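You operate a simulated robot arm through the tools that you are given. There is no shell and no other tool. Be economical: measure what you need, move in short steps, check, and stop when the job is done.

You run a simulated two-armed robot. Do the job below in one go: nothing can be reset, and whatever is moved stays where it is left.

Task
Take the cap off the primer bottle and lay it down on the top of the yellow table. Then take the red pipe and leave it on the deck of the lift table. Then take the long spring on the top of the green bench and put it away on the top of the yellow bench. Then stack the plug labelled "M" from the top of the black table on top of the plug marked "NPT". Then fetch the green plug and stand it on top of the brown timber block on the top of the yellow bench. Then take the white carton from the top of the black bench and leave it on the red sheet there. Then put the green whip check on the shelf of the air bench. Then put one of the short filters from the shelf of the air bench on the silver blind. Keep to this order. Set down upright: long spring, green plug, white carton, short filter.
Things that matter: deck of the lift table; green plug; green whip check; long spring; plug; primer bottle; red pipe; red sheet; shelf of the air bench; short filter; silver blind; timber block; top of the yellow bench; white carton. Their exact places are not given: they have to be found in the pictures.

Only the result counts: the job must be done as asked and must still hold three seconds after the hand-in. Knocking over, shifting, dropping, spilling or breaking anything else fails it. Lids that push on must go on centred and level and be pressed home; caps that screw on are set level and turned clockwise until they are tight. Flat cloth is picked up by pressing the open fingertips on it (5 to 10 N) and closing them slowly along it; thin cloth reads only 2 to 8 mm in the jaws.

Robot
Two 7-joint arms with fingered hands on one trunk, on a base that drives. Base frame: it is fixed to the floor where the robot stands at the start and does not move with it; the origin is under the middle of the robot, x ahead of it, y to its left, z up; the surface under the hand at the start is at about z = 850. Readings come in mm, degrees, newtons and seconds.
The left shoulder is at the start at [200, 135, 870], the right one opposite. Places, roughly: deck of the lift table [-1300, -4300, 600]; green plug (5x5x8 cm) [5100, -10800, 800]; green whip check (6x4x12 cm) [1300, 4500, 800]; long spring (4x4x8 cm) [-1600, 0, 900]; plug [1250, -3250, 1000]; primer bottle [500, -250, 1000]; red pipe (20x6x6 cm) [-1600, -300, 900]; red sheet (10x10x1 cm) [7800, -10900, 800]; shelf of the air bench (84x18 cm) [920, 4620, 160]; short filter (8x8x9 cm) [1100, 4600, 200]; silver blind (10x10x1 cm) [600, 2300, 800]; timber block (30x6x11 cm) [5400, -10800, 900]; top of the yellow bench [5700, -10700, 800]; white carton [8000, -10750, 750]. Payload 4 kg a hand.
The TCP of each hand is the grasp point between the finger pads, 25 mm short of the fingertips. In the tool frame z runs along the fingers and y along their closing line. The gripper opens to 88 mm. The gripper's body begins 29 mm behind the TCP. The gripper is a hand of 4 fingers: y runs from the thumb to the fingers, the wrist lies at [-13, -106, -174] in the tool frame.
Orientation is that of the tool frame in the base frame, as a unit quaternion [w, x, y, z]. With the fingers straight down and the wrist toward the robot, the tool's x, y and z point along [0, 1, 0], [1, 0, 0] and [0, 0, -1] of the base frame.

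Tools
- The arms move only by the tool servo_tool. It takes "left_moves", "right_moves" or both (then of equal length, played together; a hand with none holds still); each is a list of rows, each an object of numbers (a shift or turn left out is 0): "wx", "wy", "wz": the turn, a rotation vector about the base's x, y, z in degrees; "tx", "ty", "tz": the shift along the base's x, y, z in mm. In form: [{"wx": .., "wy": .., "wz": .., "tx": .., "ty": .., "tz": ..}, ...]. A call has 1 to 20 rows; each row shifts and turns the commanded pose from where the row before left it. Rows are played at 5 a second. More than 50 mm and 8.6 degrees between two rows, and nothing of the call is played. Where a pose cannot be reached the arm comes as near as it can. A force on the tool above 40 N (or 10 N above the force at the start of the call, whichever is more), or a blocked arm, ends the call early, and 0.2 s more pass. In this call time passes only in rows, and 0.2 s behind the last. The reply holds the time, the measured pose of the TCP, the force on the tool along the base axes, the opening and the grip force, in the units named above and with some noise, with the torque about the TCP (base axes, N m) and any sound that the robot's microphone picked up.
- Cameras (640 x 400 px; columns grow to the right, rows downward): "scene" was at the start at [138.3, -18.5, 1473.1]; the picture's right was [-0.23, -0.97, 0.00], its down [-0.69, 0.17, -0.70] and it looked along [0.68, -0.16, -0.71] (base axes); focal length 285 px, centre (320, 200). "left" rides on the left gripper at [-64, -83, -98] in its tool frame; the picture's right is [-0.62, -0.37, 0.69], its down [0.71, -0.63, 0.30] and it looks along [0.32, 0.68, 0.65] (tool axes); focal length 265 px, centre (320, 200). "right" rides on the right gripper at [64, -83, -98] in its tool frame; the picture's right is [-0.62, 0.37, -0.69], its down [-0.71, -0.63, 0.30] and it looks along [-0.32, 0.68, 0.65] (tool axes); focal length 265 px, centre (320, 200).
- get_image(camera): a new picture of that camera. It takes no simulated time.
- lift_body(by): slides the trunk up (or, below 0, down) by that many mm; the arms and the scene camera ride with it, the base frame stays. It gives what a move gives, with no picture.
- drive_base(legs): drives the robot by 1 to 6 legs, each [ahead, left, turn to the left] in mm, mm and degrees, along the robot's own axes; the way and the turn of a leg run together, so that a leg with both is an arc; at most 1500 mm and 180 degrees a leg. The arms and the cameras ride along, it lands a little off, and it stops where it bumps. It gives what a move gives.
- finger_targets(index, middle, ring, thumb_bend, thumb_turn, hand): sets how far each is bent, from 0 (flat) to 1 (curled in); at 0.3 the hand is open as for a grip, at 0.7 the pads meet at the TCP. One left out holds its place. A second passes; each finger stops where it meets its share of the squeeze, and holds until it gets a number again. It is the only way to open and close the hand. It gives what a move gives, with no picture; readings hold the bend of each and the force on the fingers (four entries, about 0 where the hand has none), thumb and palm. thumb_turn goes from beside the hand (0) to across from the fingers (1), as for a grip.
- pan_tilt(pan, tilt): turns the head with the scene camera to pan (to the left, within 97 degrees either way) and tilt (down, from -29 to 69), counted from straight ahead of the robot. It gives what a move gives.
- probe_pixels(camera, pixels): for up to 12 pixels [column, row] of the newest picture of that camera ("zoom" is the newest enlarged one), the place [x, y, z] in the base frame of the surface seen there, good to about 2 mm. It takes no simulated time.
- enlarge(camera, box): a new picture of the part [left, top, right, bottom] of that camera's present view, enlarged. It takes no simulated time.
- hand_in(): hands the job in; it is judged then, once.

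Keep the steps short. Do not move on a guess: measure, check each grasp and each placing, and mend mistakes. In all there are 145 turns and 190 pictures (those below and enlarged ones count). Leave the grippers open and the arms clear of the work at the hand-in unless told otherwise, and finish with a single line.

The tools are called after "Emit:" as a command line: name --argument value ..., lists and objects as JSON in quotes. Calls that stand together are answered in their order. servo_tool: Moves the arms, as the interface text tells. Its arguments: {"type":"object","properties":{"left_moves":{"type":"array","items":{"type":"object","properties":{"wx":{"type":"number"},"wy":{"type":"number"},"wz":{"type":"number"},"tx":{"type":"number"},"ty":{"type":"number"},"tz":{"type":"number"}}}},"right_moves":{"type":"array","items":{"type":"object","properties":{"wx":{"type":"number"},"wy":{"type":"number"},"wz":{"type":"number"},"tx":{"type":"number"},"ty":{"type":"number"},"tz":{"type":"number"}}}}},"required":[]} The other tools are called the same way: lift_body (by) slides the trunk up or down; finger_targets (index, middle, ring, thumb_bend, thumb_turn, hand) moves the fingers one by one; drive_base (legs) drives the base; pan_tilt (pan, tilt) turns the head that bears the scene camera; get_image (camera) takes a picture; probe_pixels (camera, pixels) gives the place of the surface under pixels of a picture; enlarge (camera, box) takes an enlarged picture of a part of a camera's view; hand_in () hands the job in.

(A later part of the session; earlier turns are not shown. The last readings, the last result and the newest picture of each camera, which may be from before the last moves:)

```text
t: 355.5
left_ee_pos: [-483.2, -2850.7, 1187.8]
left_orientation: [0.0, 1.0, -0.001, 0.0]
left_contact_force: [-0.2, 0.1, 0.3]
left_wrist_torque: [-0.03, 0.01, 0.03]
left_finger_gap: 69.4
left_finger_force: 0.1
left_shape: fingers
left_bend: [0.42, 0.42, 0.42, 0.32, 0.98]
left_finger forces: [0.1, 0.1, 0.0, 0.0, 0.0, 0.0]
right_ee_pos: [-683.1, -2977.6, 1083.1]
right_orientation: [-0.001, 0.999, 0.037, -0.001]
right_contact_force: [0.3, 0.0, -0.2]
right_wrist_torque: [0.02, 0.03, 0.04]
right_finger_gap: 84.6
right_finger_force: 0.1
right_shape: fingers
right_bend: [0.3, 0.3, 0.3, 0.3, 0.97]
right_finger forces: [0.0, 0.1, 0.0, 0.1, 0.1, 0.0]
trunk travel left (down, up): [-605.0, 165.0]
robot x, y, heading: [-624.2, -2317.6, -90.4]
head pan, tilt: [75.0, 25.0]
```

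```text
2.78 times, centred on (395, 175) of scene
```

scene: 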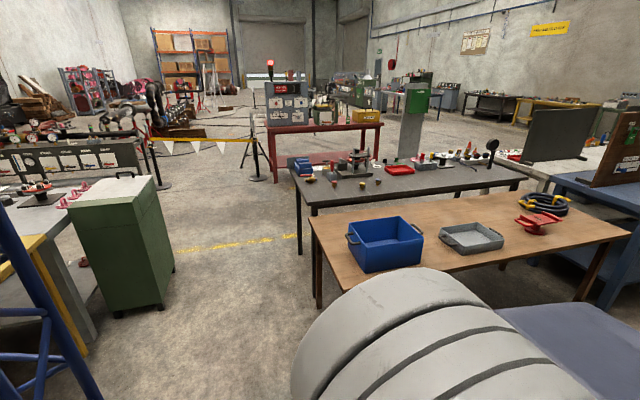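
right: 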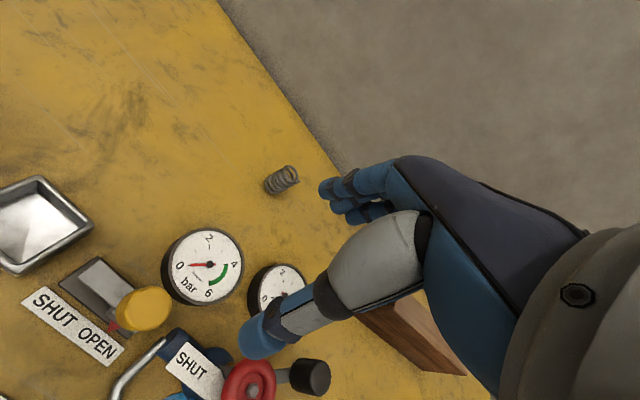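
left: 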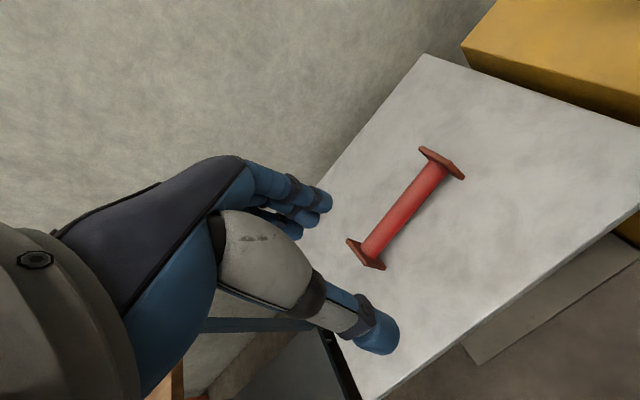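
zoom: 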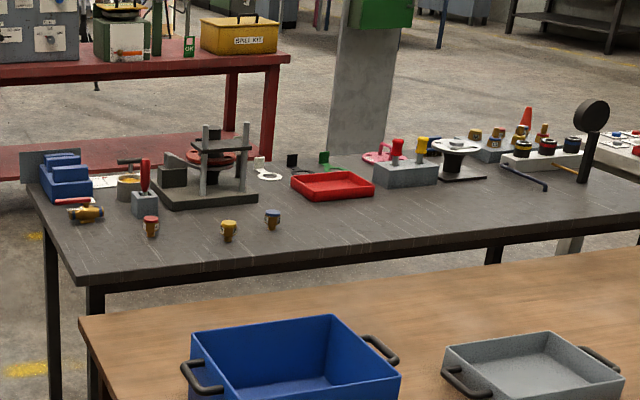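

Emit:
probe_pixels --camera "zoom" --pixels '[[150, 222], [229, 226], [272, 215], [150, 235], [85, 213], [206, 135], [145, 170], [145, 205], [62, 160]]'

Emit:
lift_body --by 150

Emit:
drive_base --legs '[[0, 1500, 0], [0, 430, 0]]'

Emit:
pan_tilt --pan 0 --tilt 45

Emit:
get_image --camera "scene"

```text
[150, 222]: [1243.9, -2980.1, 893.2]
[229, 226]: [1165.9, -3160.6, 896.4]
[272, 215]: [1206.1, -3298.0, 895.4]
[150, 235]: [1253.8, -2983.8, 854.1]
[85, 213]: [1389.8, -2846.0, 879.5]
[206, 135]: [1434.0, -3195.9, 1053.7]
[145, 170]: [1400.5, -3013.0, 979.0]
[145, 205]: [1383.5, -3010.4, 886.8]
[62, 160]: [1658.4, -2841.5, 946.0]
```

```text
t: 357.3
left_ee_pos: [-481.8, -2849.3, 1337.7]
left_orientation: [0.001, 1.0, -0.001, 0.0]
left_contact_force: [-0.4, -0.4, -0.2]
left_wrist_torque: [-0.02, 0.0, -0.01]
left_finger_gap: 69.8
left_finger_force: 0.2
left_shape: fingers
left_bend: [0.42, 0.42, 0.42, 0.32, 0.98]
left_finger forces: [0.1, 0.1, 0.0, 0.0, 0.1, 0.0]
right_ee_pos: [-682.7, -2978.3, 1233.4]
right_orientation: [0.0, 0.999, 0.037, -0.002]
right_contact_force: [-0.4, 0.4, -0.1]
right_wrist_torque: [0.0, 0.0, 0.01]
right_finger_gap: 84.4
right_finger_force: 0.0
right_shape: fingers
right_bend: [0.3, 0.3, 0.3, 0.3, 0.97]
right_finger forces: [0.0, 0.0, 0.0, 0.1, 0.1, 0.1]
trunk travel left (down, up): [-755.0, 15.0]
robot x, y, heading: [-622.0, -2313.7, -90.0]
head pan, tilt: [75.0, 25.0]
```

```text
t: 366.9
left_ee_pos: [1422.3, -2909.7, 1336.6]
left_orientation: [0.001, 1.0, -0.022, -0.001]
left_contact_force: [0.1, -0.1, -0.4]
left_wrist_torque: [0.01, 0.04, -0.03]
left_finger_gap: 69.8
left_finger_force: 0.0
left_shape: fingers
left_bend: [0.42, 0.42, 0.42, 0.32, 0.98]
left_finger forces: [0.1, 0.0, 0.0, 0.0, 0.1, 0.0]
right_ee_pos: [1216.2, -3027.9, 1233.2]
right_orientation: [0.001, 1.0, 0.017, -0.002]
right_contact_force: [-0.7, 0.0, -0.8]
right_wrist_torque: [-0.02, 0.0, -0.02]
right_finger_gap: 84.5
right_finger_force: 0.1
right_shape: fingers
right_bend: [0.3, 0.3, 0.3, 0.3, 0.97]
right_finger forces: [0.0, 0.1, 0.1, 0.1, 0.0, 0.0]
trunk travel left (down, up): [-755.0, 15.0]
robot x, y, heading: [1302.0, -2368.4, -92.7]
head pan, tilt: [75.0, 25.0]
```

```text
t: 368.4
left_ee_pos: [1422.0, -2908.0, 1337.4]
left_orientation: [0.001, 1.0, -0.022, 0.001]
left_contact_force: [-0.5, 0.6, -0.5]
left_wrist_torque: [0.01, 0.0, -0.03]
left_finger_gap: 69.2
left_finger_force: 0.1
left_shape: fingers
left_bend: [0.42, 0.42, 0.42, 0.32, 0.98]
left_finger forces: [0.2, 0.0, 0.0, 0.0, 0.1, 0.1]
right_ee_pos: [1215.6, -3028.3, 1234.2]
right_orientation: [0.0, 1.0, 0.016, -0.002]
right_contact_force: [-0.8, -0.3, 0.2]
right_wrist_torque: [0.0, 0.04, -0.03]
right_finger_gap: 84.7
right_finger_force: 0.1
right_shape: fingers
right_bend: [0.3, 0.3, 0.3, 0.3, 0.97]
right_finger forces: [0.0, 0.1, 0.0, 0.0, 0.0, 0.0]
trunk travel left (down, up): [-755.0, 15.0]
robot x, y, heading: [1302.4, -2367.8, -92.6]
head pan, tilt: [0.0, 45.0]
```

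```text
90 pictures are left
```

scene: 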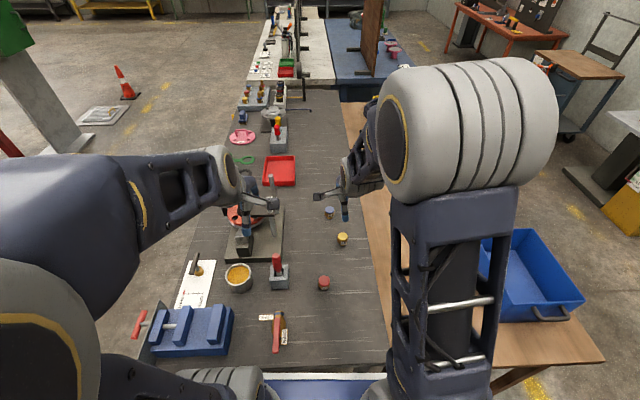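

Three plugs: red (324,283), yellow (342,239), blue (329,212). I zoom for their labels.

Emit:
enlarge --camera "scene" --box '[290, 195, 390, 300]'

Emit:
get_image --camera "right"

```text
3.81 times, centred on (340, 248) of scene
```

zoom: 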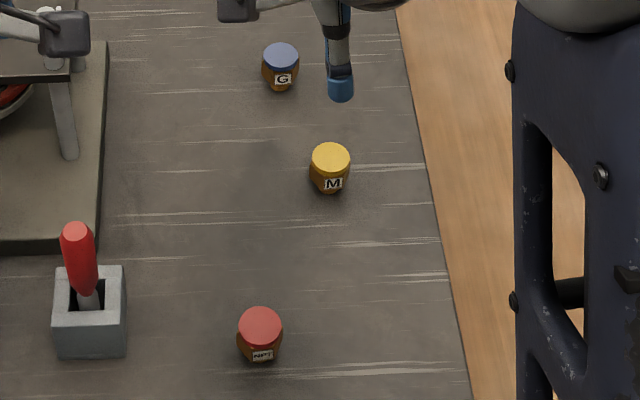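

```text
88 pictures are left
```

right: 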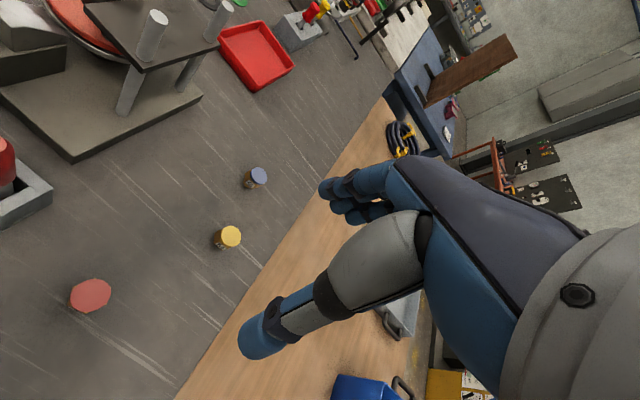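

Yellow is "M" and red is "NPT". I measure both.

Emit:
probe_pixels --camera "zoom" --pixels '[[330, 157], [330, 146], [330, 170], [314, 158], [347, 158], [260, 326], [260, 312], [260, 340], [242, 326], [279, 326], [332, 196], [262, 362]]'

Emit:
probe_pixels --camera "right" --pixels '[[229, 237], [229, 230], [237, 234], [90, 295], [75, 295], [106, 293], [90, 283], [90, 308], [212, 240]]'

```text
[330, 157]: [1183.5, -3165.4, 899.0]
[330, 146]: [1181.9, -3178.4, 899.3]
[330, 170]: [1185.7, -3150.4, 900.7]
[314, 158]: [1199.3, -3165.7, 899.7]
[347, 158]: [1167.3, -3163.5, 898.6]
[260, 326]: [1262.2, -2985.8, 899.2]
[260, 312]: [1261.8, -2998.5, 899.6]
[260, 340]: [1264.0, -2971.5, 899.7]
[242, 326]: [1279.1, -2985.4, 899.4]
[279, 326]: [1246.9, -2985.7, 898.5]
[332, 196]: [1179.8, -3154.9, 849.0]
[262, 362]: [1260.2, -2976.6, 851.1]
```

```text
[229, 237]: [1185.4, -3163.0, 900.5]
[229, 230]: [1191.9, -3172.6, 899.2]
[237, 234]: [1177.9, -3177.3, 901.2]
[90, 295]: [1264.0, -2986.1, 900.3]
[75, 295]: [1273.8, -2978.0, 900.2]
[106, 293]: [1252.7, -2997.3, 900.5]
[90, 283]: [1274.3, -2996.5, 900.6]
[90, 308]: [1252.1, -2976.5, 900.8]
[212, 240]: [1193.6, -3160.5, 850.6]
```

M: top centre (1183.5,-3164.5), top z 899.5. NPT: (1263,-2986), same height. I go over M with the right hand and down partway.

Emit:
servo_tool --right_moves '[{"tx": -8, "ty": -34}, {"tx": -8, "ty": -34}, {"tx": -8, "ty": -34}, {"tx": -8, "ty": -34}, {"tz": -45}, {"tz": -45}, {"tz": -45}, {"tz": -45}, {"tz": -45}, {"tz": -25}, {}]'

Emit:
get_image --camera "right"

```text
t: 370.8
left_ee_pos: [1422.5, -2908.0, 1337.8]
left_orientation: [0.001, 1.0, -0.022, 0.0]
left_contact_force: [0.2, 0.5, 0.0]
left_wrist_torque: [-0.04, -0.03, -0.02]
left_finger_gap: 69.4
left_finger_force: 0.1
left_shape: fingers
left_bend: [0.42, 0.42, 0.42, 0.32, 0.98]
left_finger forces: [0.0, 0.0, 0.0, 0.1, 0.1, 0.0]
right_ee_pos: [1184.3, -3162.7, 982.7]
right_orientation: [0.0, 1.0, 0.017, -0.002]
right_contact_force: [0.2, -0.4, 0.0]
right_wrist_torque: [-0.01, -0.02, -0.03]
right_finger_gap: 84.6
right_finger_force: 0.1
right_shape: fingers
right_bend: [0.3, 0.3, 0.3, 0.3, 0.97]
right_finger forces: [0.1, 0.1, 0.1, 0.1, 0.0, 0.0]
trunk travel left (down, up): [-755.0, 15.0]
robot x, y, heading: [1304.1, -2369.2, -92.3]
head pan, tilt: [0.0, 45.0]
```

```text
87 pictures are left
```

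right: 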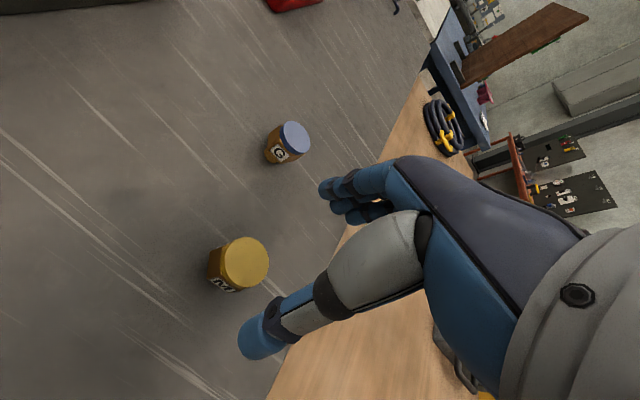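

M is exactly on the axis (245,263). I go down to 886 and close.

Emit:
servo_tool --right_moves '[{"tz": -30, "ty": -1}, {"tz": -30}, {"tz": -20}, {"tz": -12}, {"tz": -4}, {}]'

Emit:
finger_targets --hand "right" --index 0.7 --middle 0.7 --ring 0.7 --thumb_bend 0.7

Emit:
servo_tool --right_moves '[{"tz": 5}, {"tz": 15}, {"tz": 30}, {"tz": 30}, {}]'

Emit:
get_image --camera "right"

```text
t: 372.2
left_ee_pos: [1420.3, -2908.6, 1338.5]
left_orientation: [0.0, 1.0, -0.022, 0.0]
left_contact_force: [0.6, 0.8, -0.2]
left_wrist_torque: [0.0, 0.01, 0.0]
left_finger_gap: 69.4
left_finger_force: 0.1
left_shape: fingers
left_bend: [0.42, 0.42, 0.42, 0.32, 0.98]
left_finger forces: [0.0, 0.0, 0.0, 0.0, 0.0, 0.1]
right_ee_pos: [1183.2, -3163.1, 887.9]
right_orientation: [0.0, 1.0, 0.017, -0.002]
right_contact_force: [-1.0, 0.2, -0.7]
right_wrist_torque: [-0.02, 0.02, -0.01]
right_finger_gap: 84.3
right_finger_force: 0.0
right_shape: fingers
right_bend: [0.3, 0.3, 0.3, 0.3, 0.97]
right_finger forces: [0.1, 0.1, 0.1, 0.0, 0.0, 0.0]
trunk travel left (down, up): [-755.0, 15.0]
robot x, y, heading: [1304.0, -2369.9, -92.6]
head pan, tilt: [0.0, 45.0]
```

```text
t: 373.2
left_ee_pos: [1421.4, -2909.4, 1336.6]
left_orientation: [0.0, 1.0, -0.022, 0.0]
left_contact_force: [0.7, 0.4, -0.4]
left_wrist_torque: [-0.01, 0.0, 0.02]
left_finger_gap: 69.7
left_finger_force: 0.1
left_shape: fingers
left_bend: [0.42, 0.42, 0.42, 0.32, 0.98]
left_finger forces: [0.1, 0.0, 0.0, 0.1, 0.0, 0.0]
right_ee_pos: [1184.8, -3163.8, 887.7]
right_orientation: [0.0, 1.0, 0.016, -0.003]
right_contact_force: [-0.5, -0.2, -0.2]
right_wrist_torque: [-0.04, 0.02, 0.01]
right_finger_gap: 27.9
right_finger_force: 12.7
right_shape: fingers
right_bend: [0.59, 0.63, 0.7, 0.56, 0.96]
right_finger forces: [7.0, 5.6, 0.0, 0.1, 12.4, 0.1]
trunk travel left (down, up): [-755.0, 15.0]
robot x, y, heading: [1304.1, -2367.2, -92.4]
head pan, tilt: [0.0, 45.0]
```

```text
t: 374.4
left_ee_pos: [1422.2, -2909.1, 1337.5]
left_orientation: [-0.001, 1.0, -0.022, 0.0]
left_contact_force: [0.7, -0.2, -0.8]
left_wrist_torque: [-0.03, 0.0, -0.02]
left_finger_gap: 69.6
left_finger_force: 0.1
left_shape: fingers
left_bend: [0.42, 0.42, 0.42, 0.32, 0.98]
left_finger forces: [0.0, 0.1, 0.0, 0.0, 0.1, 0.1]
right_ee_pos: [1184.4, -3165.2, 969.2]
right_orientation: [-0.001, 1.0, 0.016, -0.002]
right_contact_force: [0.0, 0.5, -1.2]
right_wrist_torque: [-0.02, -0.03, 0.02]
right_finger_gap: 27.8
right_finger_force: 12.2
right_shape: fingers
right_bend: [0.59, 0.63, 0.7, 0.56, 0.96]
right_finger forces: [7.0, 5.6, 0.1, 0.0, 12.3, 0.1]
trunk travel left (down, up): [-755.0, 15.0]
robot x, y, heading: [1307.7, -2369.9, -92.5]
head pan, tilt: [0.0, 45.0]
```

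```text
86 pictures are left
```

right: 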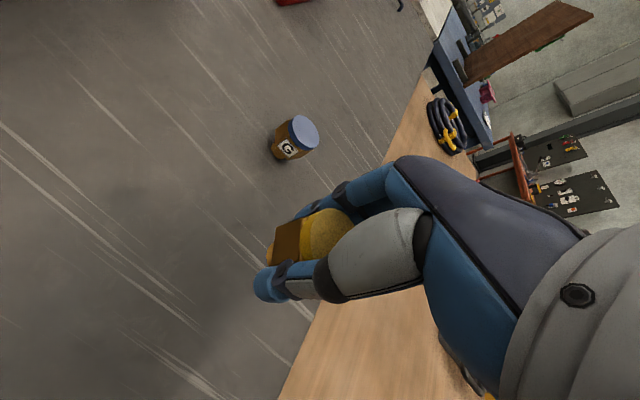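

M is held. I check its centre in the hand with both cameras.

Emit:
enlarge --camera "right" --box '[240, 180, 400, 310]'

Emit:
enlarge --camera "scene" --box '[290, 170, 390, 300]'

```text
3.08 times, centred on (320, 245) of right
```

zoom: 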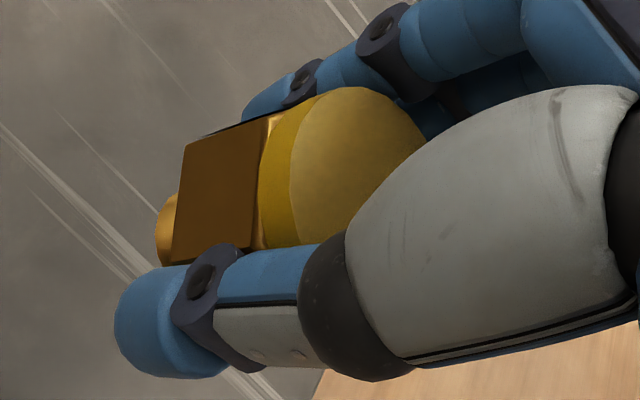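

```text
3.08 times, centred on (340, 235) of scene
```

zoom: 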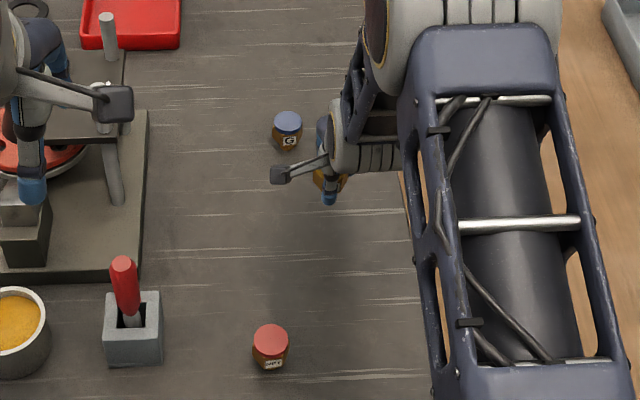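

Emit:
probe_pixels --camera "right" --pixels '[[336, 215], [320, 222], [316, 250], [345, 222], [325, 240], [318, 235], [340, 210]]'

```text
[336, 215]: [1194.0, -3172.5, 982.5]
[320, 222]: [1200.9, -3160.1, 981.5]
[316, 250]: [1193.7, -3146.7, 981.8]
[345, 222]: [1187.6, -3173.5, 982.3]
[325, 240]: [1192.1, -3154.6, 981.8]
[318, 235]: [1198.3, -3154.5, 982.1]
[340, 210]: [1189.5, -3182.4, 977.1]
```

The plug's centre matches the TCP within 2 mm, and its bottom is 37 mm below. I carry it over NPT and stop about 8 mm above.

Emit:
servo_tool --right_moves '[{"tz": 40}, {"tx": 16, "ty": 35.6}, {"tx": 16, "ty": 35.6}, {"tx": 16, "ty": 35.6}, {"tx": 16, "ty": 35.6}, {"tx": 15.6, "ty": 35.6}, {"tz": -30}, {"tz": -20}, {"tz": -12}, {}, {}]'

Emit:
get_image --camera "right"

Emit:
enlarge --camera "scene" --box '[290, 230, 370, 310]'

```text
t: 376.8
left_ee_pos: [1422.2, -2908.7, 1337.9]
left_orientation: [0.0, 1.0, -0.021, 0.0]
left_contact_force: [0.8, 0.1, 0.0]
left_wrist_torque: [0.0, 0.01, -0.01]
left_finger_gap: 69.5
left_finger_force: 0.1
left_shape: fingers
left_bend: [0.42, 0.42, 0.42, 0.32, 0.98]
left_finger forces: [0.0, 0.1, 0.1, 0.1, 0.0, 0.1]
right_ee_pos: [1263.0, -2988.2, 943.3]
right_orientation: [0.0, 1.0, 0.016, -0.002]
right_contact_force: [0.2, 0.5, -1.8]
right_wrist_torque: [0.03, -0.03, -0.01]
right_finger_gap: 27.9
right_finger_force: 12.6
right_shape: fingers
right_bend: [0.59, 0.63, 0.7, 0.56, 0.96]
right_finger forces: [7.2, 5.5, 0.0, 0.0, 12.2, 0.0]
trunk travel left (down, up): [-755.0, 15.0]
robot x, y, heading: [1305.6, -2367.1, -92.6]
head pan, tilt: [0.0, 45.0]
```

```text
83 pictures are left
```

right: 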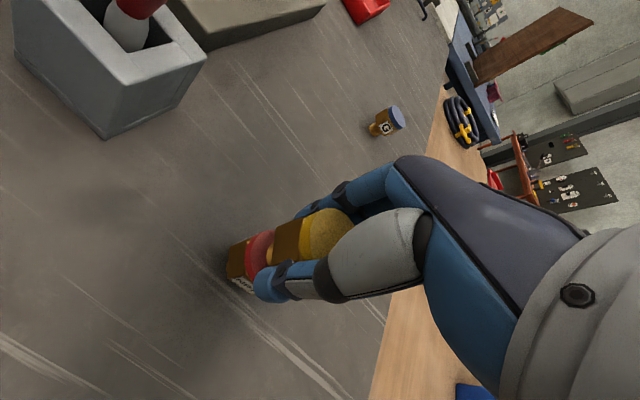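

```text
5.00 times, centred on (330, 270) of scene
```

zoom: 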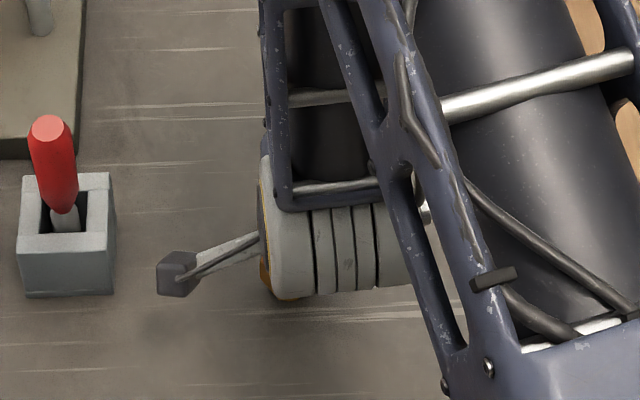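

Emit:
enlarge --camera "right" --box '[210, 190, 370, 310]'

Emit:
probe_pixels --camera "zoom" --pixels '[[190, 200], [180, 180], [200, 160], [300, 160], [330, 200], [440, 100], [400, 170], [450, 150], [390, 120], [480, 180]]'

```text
3.33 times, centred on (290, 250) of right
```

zoom: 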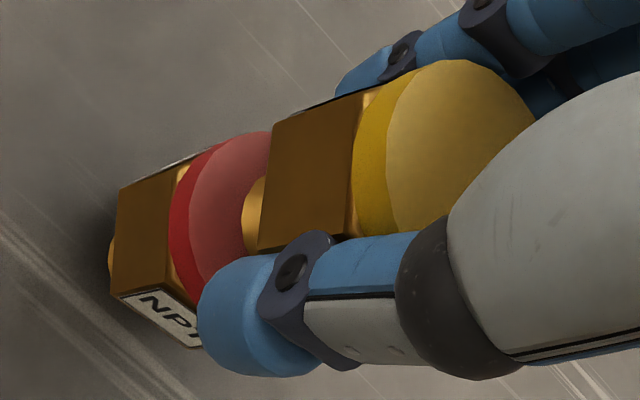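

```text
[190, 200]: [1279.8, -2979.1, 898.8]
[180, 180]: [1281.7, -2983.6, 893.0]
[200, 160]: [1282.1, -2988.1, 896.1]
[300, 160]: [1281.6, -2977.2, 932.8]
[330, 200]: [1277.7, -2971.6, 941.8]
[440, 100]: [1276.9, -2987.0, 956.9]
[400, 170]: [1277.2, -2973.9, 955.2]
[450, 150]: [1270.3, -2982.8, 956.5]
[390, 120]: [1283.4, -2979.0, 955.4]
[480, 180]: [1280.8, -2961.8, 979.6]
```

Aligned. I lower in 1 mm steps to contact.

Emit:
servo_tool --right_moves '[{"tz": -2, "tx": -1}, {"tz": -1.5}, {"tz": -1}, {"tz": -1}, {"tz": -1}, {}]'

```text
t: 378.2
left_ee_pos: [1421.0, -2908.7, 1338.2]
left_orientation: [-0.001, 1.0, -0.022, 0.0]
left_contact_force: [0.1, -0.1, 0.1]
left_wrist_torque: [-0.04, -0.02, -0.02]
left_finger_gap: 69.4
left_finger_force: 0.0
left_shape: fingers
left_bend: [0.42, 0.42, 0.42, 0.32, 0.98]
left_finger forces: [0.1, 0.1, 0.0, 0.0, 0.1, 0.1]
right_ee_pos: [1262.3, -2987.2, 939.1]
right_orientation: [0.0, 1.0, 0.016, -0.002]
right_contact_force: [-0.3, 0.0, -2.2]
right_wrist_torque: [-0.01, 0.0, -0.03]
right_finger_gap: 27.7
right_finger_force: 12.8
right_shape: fingers
right_bend: [0.59, 0.63, 0.7, 0.56, 0.96]
right_finger forces: [7.1, 5.5, 0.0, 0.0, 12.2, 0.0]
trunk travel left (down, up): [-755.0, 15.0]
robot x, y, heading: [1303.6, -2370.5, -92.4]
head pan, tilt: [0.0, 45.0]
```

Emit:
servo_tool --right_moves '[{"tz": -0.7}, {"tz": -0.7}, {"tz": -0.7}, {}]'

```text
t: 379.2
left_ee_pos: [1422.3, -2908.5, 1336.2]
left_orientation: [0.0, 1.0, -0.022, 0.0]
left_contact_force: [0.5, 0.2, -0.8]
left_wrist_torque: [0.0, -0.02, 0.0]
left_finger_gap: 69.5
left_finger_force: 0.1
left_shape: fingers
left_bend: [0.42, 0.42, 0.42, 0.32, 0.98]
left_finger forces: [0.0, 0.0, 0.0, 0.0, 0.1, 0.1]
right_ee_pos: [1263.6, -2987.1, 936.5]
right_orientation: [0.0, 1.0, 0.017, -0.002]
right_contact_force: [-0.8, 0.3, 0.2]
right_wrist_torque: [-0.02, 0.05, -0.02]
right_finger_gap: 27.5
right_finger_force: 12.3
right_shape: fingers
right_bend: [0.59, 0.63, 0.7, 0.57, 0.96]
right_finger forces: [6.9, 5.1, 0.0, 0.0, 12.1, 0.0]
trunk travel left (down, up): [-755.0, 15.0]
robot x, y, heading: [1303.4, -2367.4, -92.5]
head pan, tilt: [0.0, 45.0]
```

Contact begins. A half millimetre more, then I open.

Emit:
servo_tool --right_moves '[{"tz": -0.6}, {}]'

Emit:
finger_targets --hand "right" --index 0.3 --middle 0.3 --ring 0.3 --thumb_bend 0.3

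Emit:
servo_tool --right_moves '[{"tz": 10}, {"tz": 25}, {"tz": 40}, {"tz": 40}, {"tz": 40}, {"tz": 40}, {"tz": 40}, {}]'

Emit:
enlarge --camera "scene" --box '[290, 220, 370, 310]'

Emit:
get_image --camera "right"

```text
t: 379.8
left_ee_pos: [1422.1, -2908.8, 1337.6]
left_orientation: [0.0, 1.0, -0.022, 0.0]
left_contact_force: [-0.7, 0.5, -0.5]
left_wrist_torque: [-0.03, -0.01, 0.01]
left_finger_gap: 69.7
left_finger_force: 0.0
left_shape: fingers
left_bend: [0.42, 0.42, 0.42, 0.32, 0.98]
left_finger forces: [0.1, 0.0, 0.0, 0.0, 0.0, 0.1]
right_ee_pos: [1263.5, -2985.8, 935.9]
right_orientation: [0.0, 1.0, 0.017, 0.0]
right_contact_force: [-0.6, -0.3, 4.1]
right_wrist_torque: [0.06, 0.04, -0.01]
right_finger_gap: 27.5
right_finger_force: 12.1
right_shape: fingers
right_bend: [0.59, 0.63, 0.7, 0.57, 0.96]
right_finger forces: [6.6, 4.5, 0.0, 0.0, 12.5, 0.0]
trunk travel left (down, up): [-755.0, 15.0]
robot x, y, heading: [1305.7, -2365.1, -92.4]
head pan, tilt: [0.0, 45.0]
```

```text
t: 380.8
left_ee_pos: [1422.1, -2908.8, 1337.5]
left_orientation: [0.0, 1.0, -0.022, 0.0]
left_contact_force: [0.6, -0.6, 1.0]
left_wrist_torque: [0.01, 0.01, 0.01]
left_finger_gap: 69.4
left_finger_force: 0.2
left_shape: fingers
left_bend: [0.42, 0.42, 0.42, 0.32, 0.98]
left_finger forces: [0.0, 0.1, 0.0, 0.0, 0.0, 0.1]
right_ee_pos: [1262.8, -2986.6, 936.1]
right_orientation: [0.0, 1.0, 0.017, -0.002]
right_contact_force: [0.3, -0.5, -0.5]
right_wrist_torque: [0.01, 0.03, -0.02]
right_finger_gap: 84.4
right_finger_force: 0.1
right_shape: fingers
right_bend: [0.3, 0.3, 0.3, 0.3, 0.97]
right_finger forces: [0.1, 0.0, 0.0, 0.0, 0.0, 0.1]
trunk travel left (down, up): [-755.0, 15.0]
robot x, y, heading: [1300.9, -2368.3, -92.6]
head pan, tilt: [0.0, 45.0]
```

```text
t: 382.6
left_ee_pos: [1422.2, -2908.9, 1336.8]
left_orientation: [0.0, 1.0, -0.021, 0.0]
left_contact_force: [-0.3, 0.2, -0.8]
left_wrist_torque: [0.01, 0.0, -0.04]
left_finger_gap: 69.4
left_finger_force: 0.0
left_shape: fingers
left_bend: [0.42, 0.42, 0.42, 0.32, 0.98]
left_finger forces: [0.0, 0.0, 0.1, 0.0, 0.0, 0.0]
right_ee_pos: [1262.9, -2986.0, 1172.1]
right_orientation: [-0.001, 1.0, 0.017, -0.002]
right_contact_force: [0.6, -0.8, 0.3]
right_wrist_torque: [-0.01, -0.01, -0.03]
right_finger_gap: 84.5
right_finger_force: 0.1
right_shape: fingers
right_bend: [0.3, 0.3, 0.3, 0.3, 0.97]
right_finger forces: [0.0, 0.0, 0.1, 0.0, 0.1, 0.1]
trunk travel left (down, up): [-755.0, 15.0]
robot x, y, heading: [1301.3, -2362.6, -92.6]
head pan, tilt: [0.0, 45.0]
```

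```text
4.44 times, centred on (330, 265) of scene
```

zoom: 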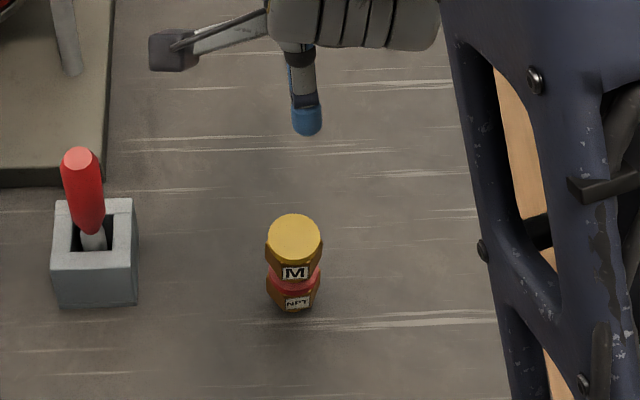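

```text
79 pictures are left
```

right: 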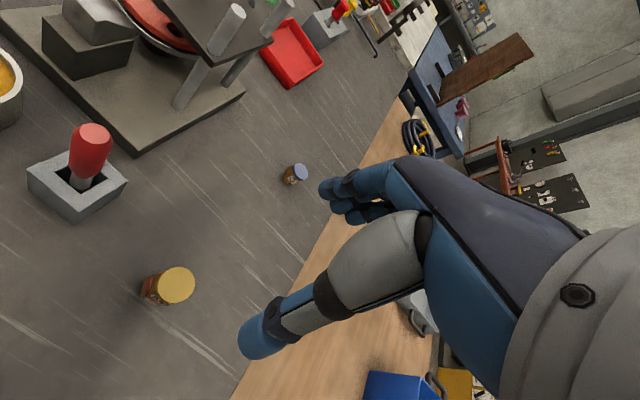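

M stands on NPT. I return to the yellow bench by the same route.

Emit:
drive_base --legs '[[0, 0, 2.6], [0, -1500, 0], [0, -300, 0], [1500, 0, 0], [1500, 0, 0], [1500, 0, 0]]'

```text
t: 413.0
left_ee_pos: [-453.3, -7393.5, 1337.3]
left_orientation: [0.001, 1.0, -0.018, 0.0]
left_contact_force: [0.2, -0.4, -0.8]
left_wrist_torque: [0.01, 0.03, -0.03]
left_finger_gap: 69.6
left_finger_force: 0.1
left_shape: fingers
left_bend: [0.42, 0.42, 0.42, 0.32, 0.98]
left_finger forces: [0.1, 0.0, 0.0, 0.1, 0.1, 0.1]
right_ee_pos: [-612.0, -7470.7, 1172.8]
right_orientation: [0.001, 1.0, 0.02, -0.002]
right_contact_force: [0.5, 0.3, 0.6]
right_wrist_torque: [0.02, 0.04, 0.02]
right_finger_gap: 84.4
right_finger_force: 0.1
right_shape: fingers
right_bend: [0.3, 0.3, 0.3, 0.3, 0.97]
right_finger forces: [0.0, 0.0, 0.0, 0.0, 0.0, 0.0]
trunk travel left (down, up): [-755.0, 15.0]
robot x, y, heading: [-576.4, -6853.4, -92.2]
head pan, tilt: [0.0, 45.0]
```

Emit:
drive_base --legs '[[1500, 0, 2.2], [580, 0, 0], [0, 1500, 0], [0, 1500, 0], [0, 1500, 0], [0, 1470, 0]]'

```text
t: 451.2
left_ee_pos: [5566.9, -9376.5, 1338.0]
left_orientation: [0.0, 1.0, 0.021, 0.0]
left_contact_force: [-0.5, 0.4, 0.0]
left_wrist_torque: [-0.02, 0.01, -0.02]
left_finger_gap: 69.8
left_finger_force: 0.1
left_shape: fingers
left_bend: [0.42, 0.42, 0.42, 0.32, 0.98]
left_finger forces: [0.0, 0.0, 0.1, 0.0, 0.0, 0.1]
right_ee_pos: [5415.5, -9467.2, 1172.5]
right_orientation: [0.0, 0.998, 0.059, -0.002]
right_contact_force: [0.0, -0.4, -0.2]
right_wrist_torque: [-0.02, 0.05, 0.03]
right_finger_gap: 84.3
right_finger_force: 0.1
right_shape: fingers
right_bend: [0.3, 0.3, 0.3, 0.3, 0.97]
right_finger forces: [0.0, 0.1, 0.1, 0.0, 0.1, 0.0]
trunk travel left (down, up): [-755.0, 15.0]
robot x, y, heading: [5405.8, -8848.4, -87.5]
head pan, tilt: [0.0, 45.0]
```

Emit:
drive_base --legs '[[0, 0, -2.5], [1085, 0, 0]]'

Emit:
lift_body --by -100

Emit:
pan_tilt --pan -8 --tilt 42

Emit:
get_image --camera "scene"

Emit:
get_image --camera "right"

```text
t: 457.2
left_ee_pos: [5552.1, -10481.6, 1337.6]
left_orientation: [0.0, 1.0, 0.004, 0.0]
left_contact_force: [0.1, -0.6, 0.8]
left_wrist_torque: [0.01, 0.02, 0.0]
left_finger_gap: 69.4
left_finger_force: 0.1
left_shape: fingers
left_bend: [0.42, 0.42, 0.42, 0.32, 0.98]
left_finger forces: [0.1, 0.0, 0.1, 0.0, 0.0, 0.1]
right_ee_pos: [5396.7, -10566.4, 1172.1]
right_orientation: [0.0, 0.999, 0.042, -0.001]
right_contact_force: [0.2, 0.3, -0.4]
right_wrist_torque: [0.02, 0.0, 0.01]
right_finger_gap: 84.5
right_finger_force: 0.1
right_shape: fingers
right_bend: [0.3, 0.3, 0.3, 0.3, 0.97]
right_finger forces: [0.0, 0.0, 0.0, 0.0, 0.0, 0.0]
trunk travel left (down, up): [-755.0, 15.0]
robot x, y, heading: [5408.9, -9946.7, -89.6]
head pan, tilt: [0.0, 45.0]
```

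```text
t: 458.6
left_ee_pos: [5552.6, -10482.7, 1237.8]
left_orientation: [0.0, 1.0, 0.004, 0.0]
left_contact_force: [-0.4, 0.0, -1.2]
left_wrist_torque: [-0.04, 0.02, 0.01]
left_finger_gap: 69.5
left_finger_force: 0.0
left_shape: fingers
left_bend: [0.42, 0.42, 0.42, 0.32, 0.98]
left_finger forces: [0.0, 0.0, 0.0, 0.0, 0.0, 0.0]
right_ee_pos: [5397.2, -10567.7, 1073.1]
right_orientation: [0.0, 0.999, 0.041, -0.002]
right_contact_force: [0.6, 0.2, 0.7]
right_wrist_torque: [-0.04, 0.02, 0.0]
right_finger_gap: 84.7
right_finger_force: 0.1
right_shape: fingers
right_bend: [0.3, 0.3, 0.3, 0.3, 0.97]
right_finger forces: [0.0, 0.1, 0.0, 0.0, 0.0, 0.0]
trunk travel left (down, up): [-655.0, 115.0]
robot x, y, heading: [5407.2, -9944.5, -89.7]
head pan, tilt: [0.0, 45.0]
```

```text
t: 459.3
left_ee_pos: [5551.4, -10482.7, 1237.8]
left_orientation: [0.0, 1.0, 0.003, 0.0]
left_contact_force: [0.2, -0.4, 0.2]
left_wrist_torque: [-0.02, 0.01, 0.03]
left_finger_gap: 69.5
left_finger_force: 0.0
left_shape: fingers
left_bend: [0.42, 0.42, 0.42, 0.32, 0.98]
left_finger forces: [0.0, 0.0, 0.1, 0.0, 0.0, 0.0]
right_ee_pos: [5396.5, -10567.9, 1072.7]
right_orientation: [0.0, 0.999, 0.042, -0.002]
right_contact_force: [0.2, -0.1, 0.5]
right_wrist_torque: [-0.01, 0.01, 0.02]
right_finger_gap: 84.6
right_finger_force: 0.1
right_shape: fingers
right_bend: [0.3, 0.3, 0.3, 0.3, 0.97]
right_finger forces: [0.1, 0.0, 0.0, 0.1, 0.1, 0.0]
trunk travel left (down, up): [-655.0, 115.0]
robot x, y, heading: [5405.3, -9944.3, -89.6]
head pan, tilt: [-8.0, 42.0]
```

```text
78 pictures are left
```

scene: 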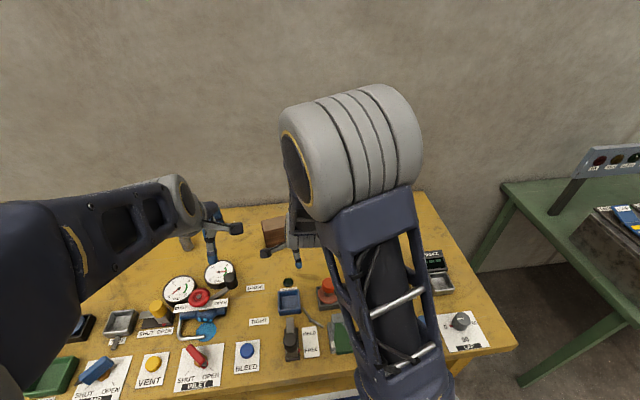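

```text
77 pictures are left
```

right: 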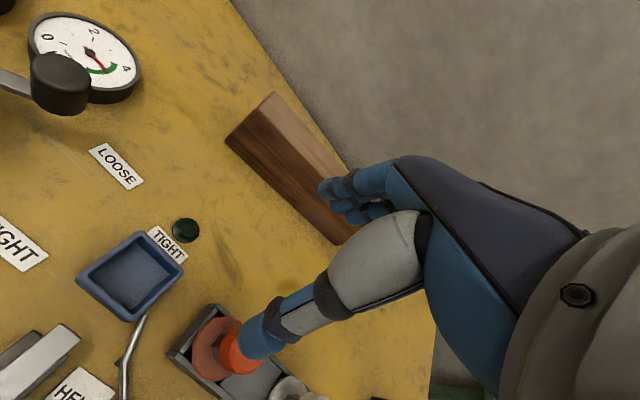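

The hand hides the green plug. I move the right hand 230 to the right and up a bit, then look.

Emit:
servo_tool --right_moves '[{"tz": 40}, {"tz": 30, "tx": -30}, {"tx": -45}, {"tx": -45}, {"tx": -45}, {"tx": -45}, {"tx": -40}, {}]'

Emit:
get_image --camera "right"

Emit:
get_image --camera "scene"

```text
t: 461.1
left_ee_pos: [5552.0, -10481.2, 1237.5]
left_orientation: [0.0, 1.0, 0.003, 0.0]
left_contact_force: [0.7, 0.4, -0.5]
left_wrist_torque: [-0.04, -0.01, -0.02]
left_finger_gap: 69.4
left_finger_force: 0.0
left_shape: fingers
left_bend: [0.42, 0.42, 0.42, 0.32, 0.98]
left_finger forces: [0.1, 0.1, 0.0, 0.0, 0.0, 0.0]
right_ee_pos: [5145.3, -10569.8, 1142.6]
right_orientation: [0.0, 0.999, 0.042, -0.003]
right_contact_force: [-0.2, 0.3, 0.5]
right_wrist_torque: [-0.03, -0.02, 0.02]
right_finger_gap: 84.5
right_finger_force: 0.0
right_shape: fingers
right_bend: [0.3, 0.3, 0.3, 0.3, 0.98]
right_finger forces: [0.0, 0.1, 0.0, 0.0, 0.0, 0.1]
trunk travel left (down, up): [-655.0, 115.0]
robot x, y, heading: [5409.8, -9948.8, -89.7]
head pan, tilt: [-8.0, 42.0]
```

```text
76 pictures are left
```

right: 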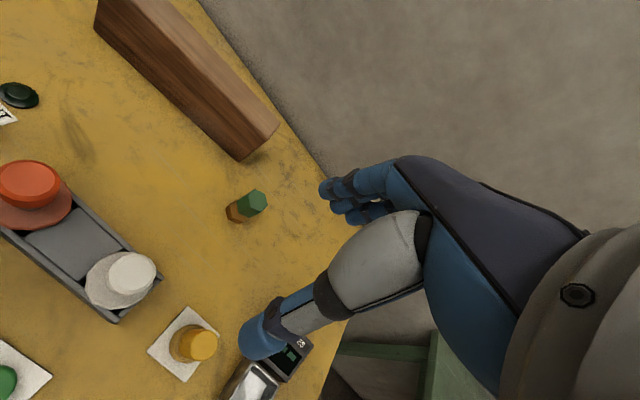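

```text
75 pictures are left
```

scene: 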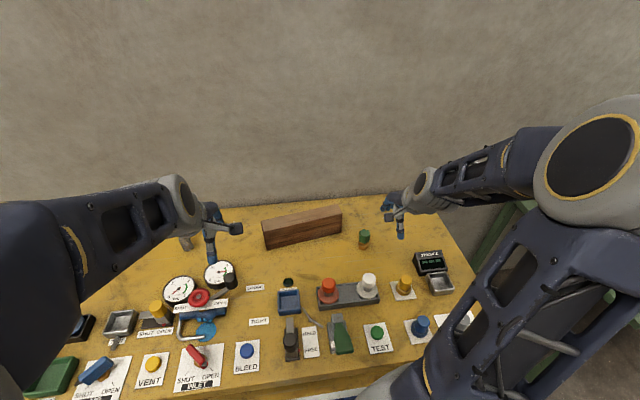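

The green plug is at (363,238) in the scene and (247,205) in the right picture. I measure it and the block's top.

Emit:
enlarge --camera "scene" --box '[250, 195, 390, 260]'

Emit:
probe_pixels --camera "scene" --pixels '[[364, 232], [360, 231], [367, 231], [363, 244], [265, 222], [340, 207], [300, 212], [302, 217], [300, 235]]'

Emit:
probe_pixels --camera "right" --pixels '[[257, 200], [263, 203], [253, 195], [236, 212], [270, 125], [238, 155], [200, 80], [160, 60], [110, 5]]'

```text
4.57 times, centred on (320, 228) of scene
```

zoom: 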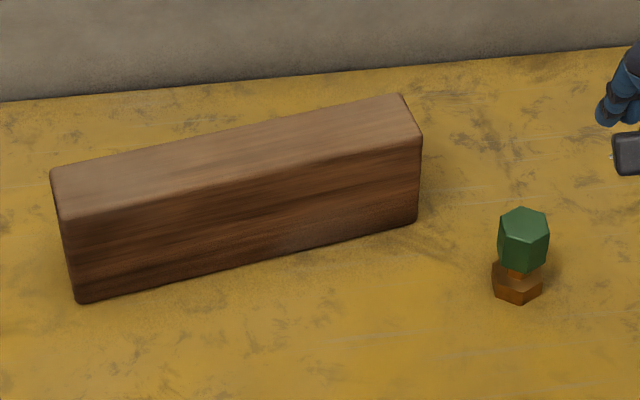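

```text
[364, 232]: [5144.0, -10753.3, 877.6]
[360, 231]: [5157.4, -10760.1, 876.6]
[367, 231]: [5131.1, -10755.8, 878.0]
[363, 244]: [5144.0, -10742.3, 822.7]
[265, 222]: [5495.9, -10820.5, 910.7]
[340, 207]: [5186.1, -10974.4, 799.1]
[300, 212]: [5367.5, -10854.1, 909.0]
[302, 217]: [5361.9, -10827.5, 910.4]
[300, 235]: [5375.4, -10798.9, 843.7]
```

```text
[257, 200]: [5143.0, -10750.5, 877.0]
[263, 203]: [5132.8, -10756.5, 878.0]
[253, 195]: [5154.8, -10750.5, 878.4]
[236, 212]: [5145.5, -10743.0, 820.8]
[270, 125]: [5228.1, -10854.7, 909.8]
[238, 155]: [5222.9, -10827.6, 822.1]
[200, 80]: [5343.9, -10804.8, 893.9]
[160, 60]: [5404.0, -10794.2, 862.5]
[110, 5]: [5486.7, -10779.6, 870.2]
```

Plug top centre is (5144,-10755), z 878. The block's top is z 910, its axis through about (5360,-10832), turned about 10°. I go over the plug and partway down.

Emit:
servo_tool --right_moves '[{"ty": -45}, {"ty": -45}, {"ty": -45}, {"ty": -50, "tx": -1}, {"tz": -45}, {"tz": -45}, {"tz": -45}, {"tz": -45}, {}]'

Emit:
get_image --camera "right"

```text
t: 463.1
left_ee_pos: [5551.6, -10482.2, 1238.3]
left_orientation: [0.0, 1.0, 0.003, 0.0]
left_contact_force: [0.2, 0.0, 1.3]
left_wrist_torque: [-0.04, 0.0, -0.01]
left_finger_gap: 69.7
left_finger_force: 0.0
left_shape: fingers
left_bend: [0.42, 0.42, 0.42, 0.32, 0.98]
left_finger forces: [0.0, 0.0, 0.1, 0.1, 0.0, 0.1]
right_ee_pos: [5148.2, -10752.7, 962.6]
right_orientation: [0.001, 0.999, 0.042, -0.002]
right_contact_force: [-0.8, -0.3, 0.9]
right_wrist_torque: [0.03, 0.0, 0.0]
right_finger_gap: 84.7
right_finger_force: 0.1
right_shape: fingers
right_bend: [0.3, 0.3, 0.3, 0.3, 0.98]
right_finger forces: [0.0, 0.2, 0.0, 0.0, 0.0, 0.1]
trunk travel left (down, up): [-655.0, 115.0]
robot x, y, heading: [5408.0, -9945.3, -89.8]
head pan, tilt: [-8.0, 42.0]
```

```text
73 pictures are left
```

right: 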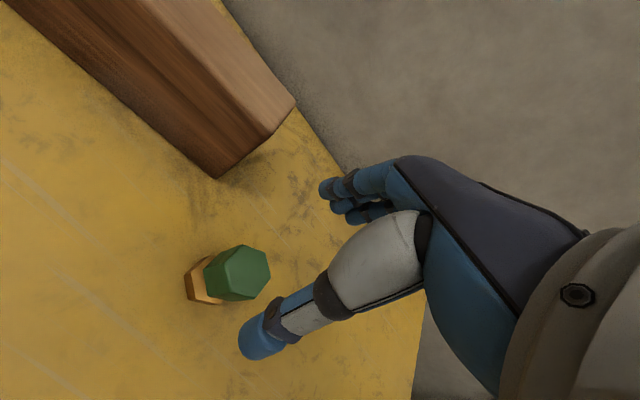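

The head is on the axis. I go down to 866, close and lift.

Emit:
servo_tool --right_moves '[{"tz": -30, "tx": -3, "ty": -1}, {"tz": -30}, {"tz": -20}, {"tz": -12}, {"tz": -5}, {}]'

Emit:
finger_targets --hand "right" --index 0.7 --middle 0.7 --ring 0.7 --thumb_bend 0.7

Emit:
servo_tool --right_moves '[{"tz": 5}, {"tz": 15}, {"tz": 30}, {"tz": 40}, {"tz": 40}, {"tz": 40}, {}]'

Emit:
enlarge --camera "right" --box '[200, 180, 400, 320]'

Emit:
get_image --camera "scene"

```text
t: 464.5
left_ee_pos: [5552.1, -10481.7, 1238.5]
left_orientation: [0.0, 1.0, 0.004, 0.001]
left_contact_force: [0.4, -0.5, -0.6]
left_wrist_torque: [0.02, -0.01, 0.02]
left_finger_gap: 69.4
left_finger_force: 0.0
left_shape: fingers
left_bend: [0.42, 0.42, 0.42, 0.32, 0.98]
left_finger forces: [0.1, 0.0, 0.0, 0.0, 0.0, 0.0]
right_ee_pos: [5142.4, -10754.7, 865.7]
right_orientation: [0.0, 0.999, 0.042, -0.002]
right_contact_force: [0.5, 0.5, 0.9]
right_wrist_torque: [0.0, 0.01, -0.02]
right_finger_gap: 84.6
right_finger_force: 0.1
right_shape: fingers
right_bend: [0.3, 0.3, 0.3, 0.3, 0.98]
right_finger forces: [0.0, 0.0, 0.0, 0.0, 0.0, 0.0]
trunk travel left (down, up): [-655.0, 115.0]
robot x, y, heading: [5405.9, -9943.9, -89.9]
head pan, tilt: [-8.0, 42.0]
```

```text
t: 465.5
left_ee_pos: [5552.3, -10482.2, 1237.5]
left_orientation: [0.001, 1.0, 0.003, 0.001]
left_contact_force: [0.7, -0.6, 0.2]
left_wrist_torque: [0.02, -0.02, 0.0]
left_finger_gap: 69.4
left_finger_force: 0.2
left_shape: fingers
left_bend: [0.42, 0.42, 0.42, 0.32, 0.98]
left_finger forces: [0.0, 0.0, 0.1, 0.0, 0.0, 0.0]
right_ee_pos: [5141.9, -10753.8, 866.2]
right_orientation: [0.0, 0.999, 0.042, -0.002]
right_contact_force: [-0.4, -1.7, -0.5]
right_wrist_torque: [-0.1, 0.02, -0.01]
right_finger_gap: 33.4
right_finger_force: 14.0
right_shape: fingers
right_bend: [0.57, 0.61, 0.7, 0.54, 0.96]
right_finger forces: [7.3, 7.2, 0.0, 0.1, 13.8, 0.1]
trunk travel left (down, up): [-655.0, 115.0]
robot x, y, heading: [5407.6, -9946.5, -89.6]
head pan, tilt: [-8.0, 42.0]
```

```text
t: 467.1
left_ee_pos: [5551.4, -10480.4, 1237.7]
left_orientation: [0.0, 1.0, 0.003, 0.0]
left_contact_force: [0.7, 0.0, -0.6]
left_wrist_torque: [0.01, 0.0, 0.0]
left_finger_gap: 69.6
left_finger_force: 0.0
left_shape: fingers
left_bend: [0.42, 0.42, 0.42, 0.32, 0.98]
left_finger forces: [0.0, 0.0, 0.1, 0.0, 0.1, 0.0]
right_ee_pos: [5142.0, -10755.4, 1036.5]
right_orientation: [-0.001, 0.999, 0.041, -0.001]
right_contact_force: [0.1, -0.7, -2.3]
right_wrist_torque: [-0.01, 0.04, -0.01]
right_finger_gap: 33.3
right_finger_force: 13.6
right_shape: fingers
right_bend: [0.57, 0.62, 0.7, 0.54, 0.95]
right_finger forces: [7.1, 6.4, 0.1, 0.1, 13.6, 0.1]
trunk travel left (down, up): [-655.0, 115.0]
robot x, y, heading: [5409.2, -9944.3, -89.6]
head pan, tilt: [-8.0, 42.0]
```

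```text
2.86 times, centred on (300, 250) of right
```

zoom: 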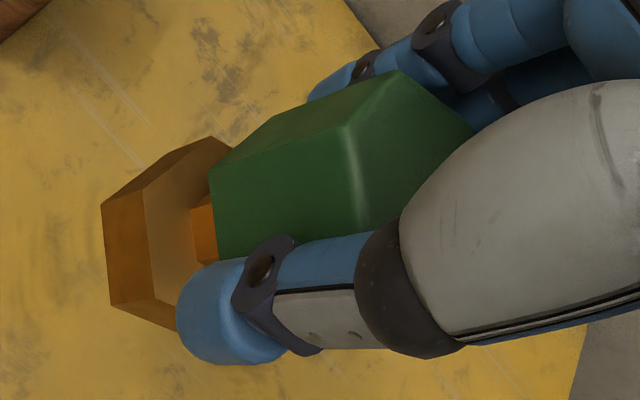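

```text
71 pictures are left
```

scene: 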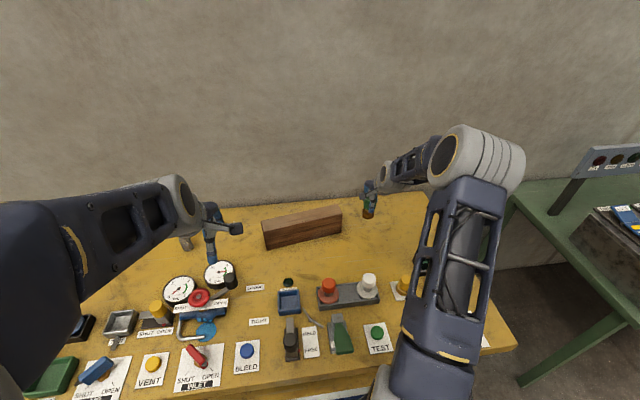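

Held (bottom 66 mm below the TCP). I carry it over the block at (5330,-10837) and lower to about 8 mm above.

Emit:
servo_tool --right_moves '[{"tx": 37.4, "ty": -16.4}, {"tx": 37.4, "ty": -16.4}, {"tx": 37.4, "ty": -16.4}, {"tx": 37.4, "ty": -16.4}, {"tx": 37.4, "ty": -16.4}, {"tz": -25}, {"tz": -18}, {"tz": -8}, {}]'

Emit:
get_image --camera "right"

Emit:
enlarge --camera "scene" --box '[250, 180, 390, 260]'

```text
t: 469.1
left_ee_pos: [5552.2, -10480.9, 1237.3]
left_orientation: [0.001, 1.0, 0.003, 0.0]
left_contact_force: [0.2, 0.1, -0.4]
left_wrist_torque: [-0.02, -0.02, -0.01]
left_finger_gap: 69.4
left_finger_force: 0.0
left_shape: fingers
left_bend: [0.42, 0.42, 0.42, 0.32, 0.98]
left_finger forces: [0.1, 0.0, 0.0, 0.0, 0.0, 0.1]
right_ee_pos: [5330.3, -10836.5, 985.6]
right_orientation: [0.0, 0.999, 0.042, -0.002]
right_contact_force: [0.1, -0.1, -2.1]
right_wrist_torque: [0.03, -0.03, 0.01]
right_finger_gap: 33.2
right_finger_force: 13.3
right_shape: fingers
right_bend: [0.57, 0.62, 0.7, 0.54, 0.95]
right_finger forces: [7.0, 6.4, 0.1, 0.0, 13.5, 0.0]
trunk travel left (down, up): [-655.0, 115.0]
robot x, y, heading: [5405.4, -9948.1, -89.2]
head pan, tilt: [-8.0, 42.0]
```

```text
70 pictures are left
```

right: 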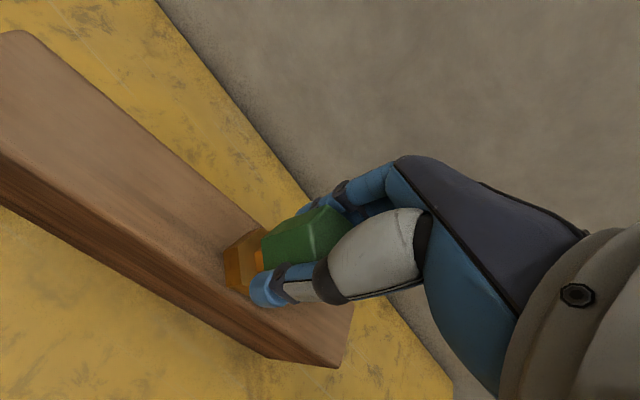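

```text
4.57 times, centred on (320, 220) of scene
```

zoom: 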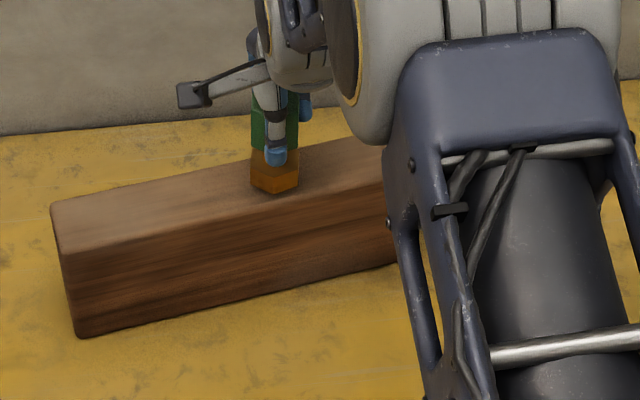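

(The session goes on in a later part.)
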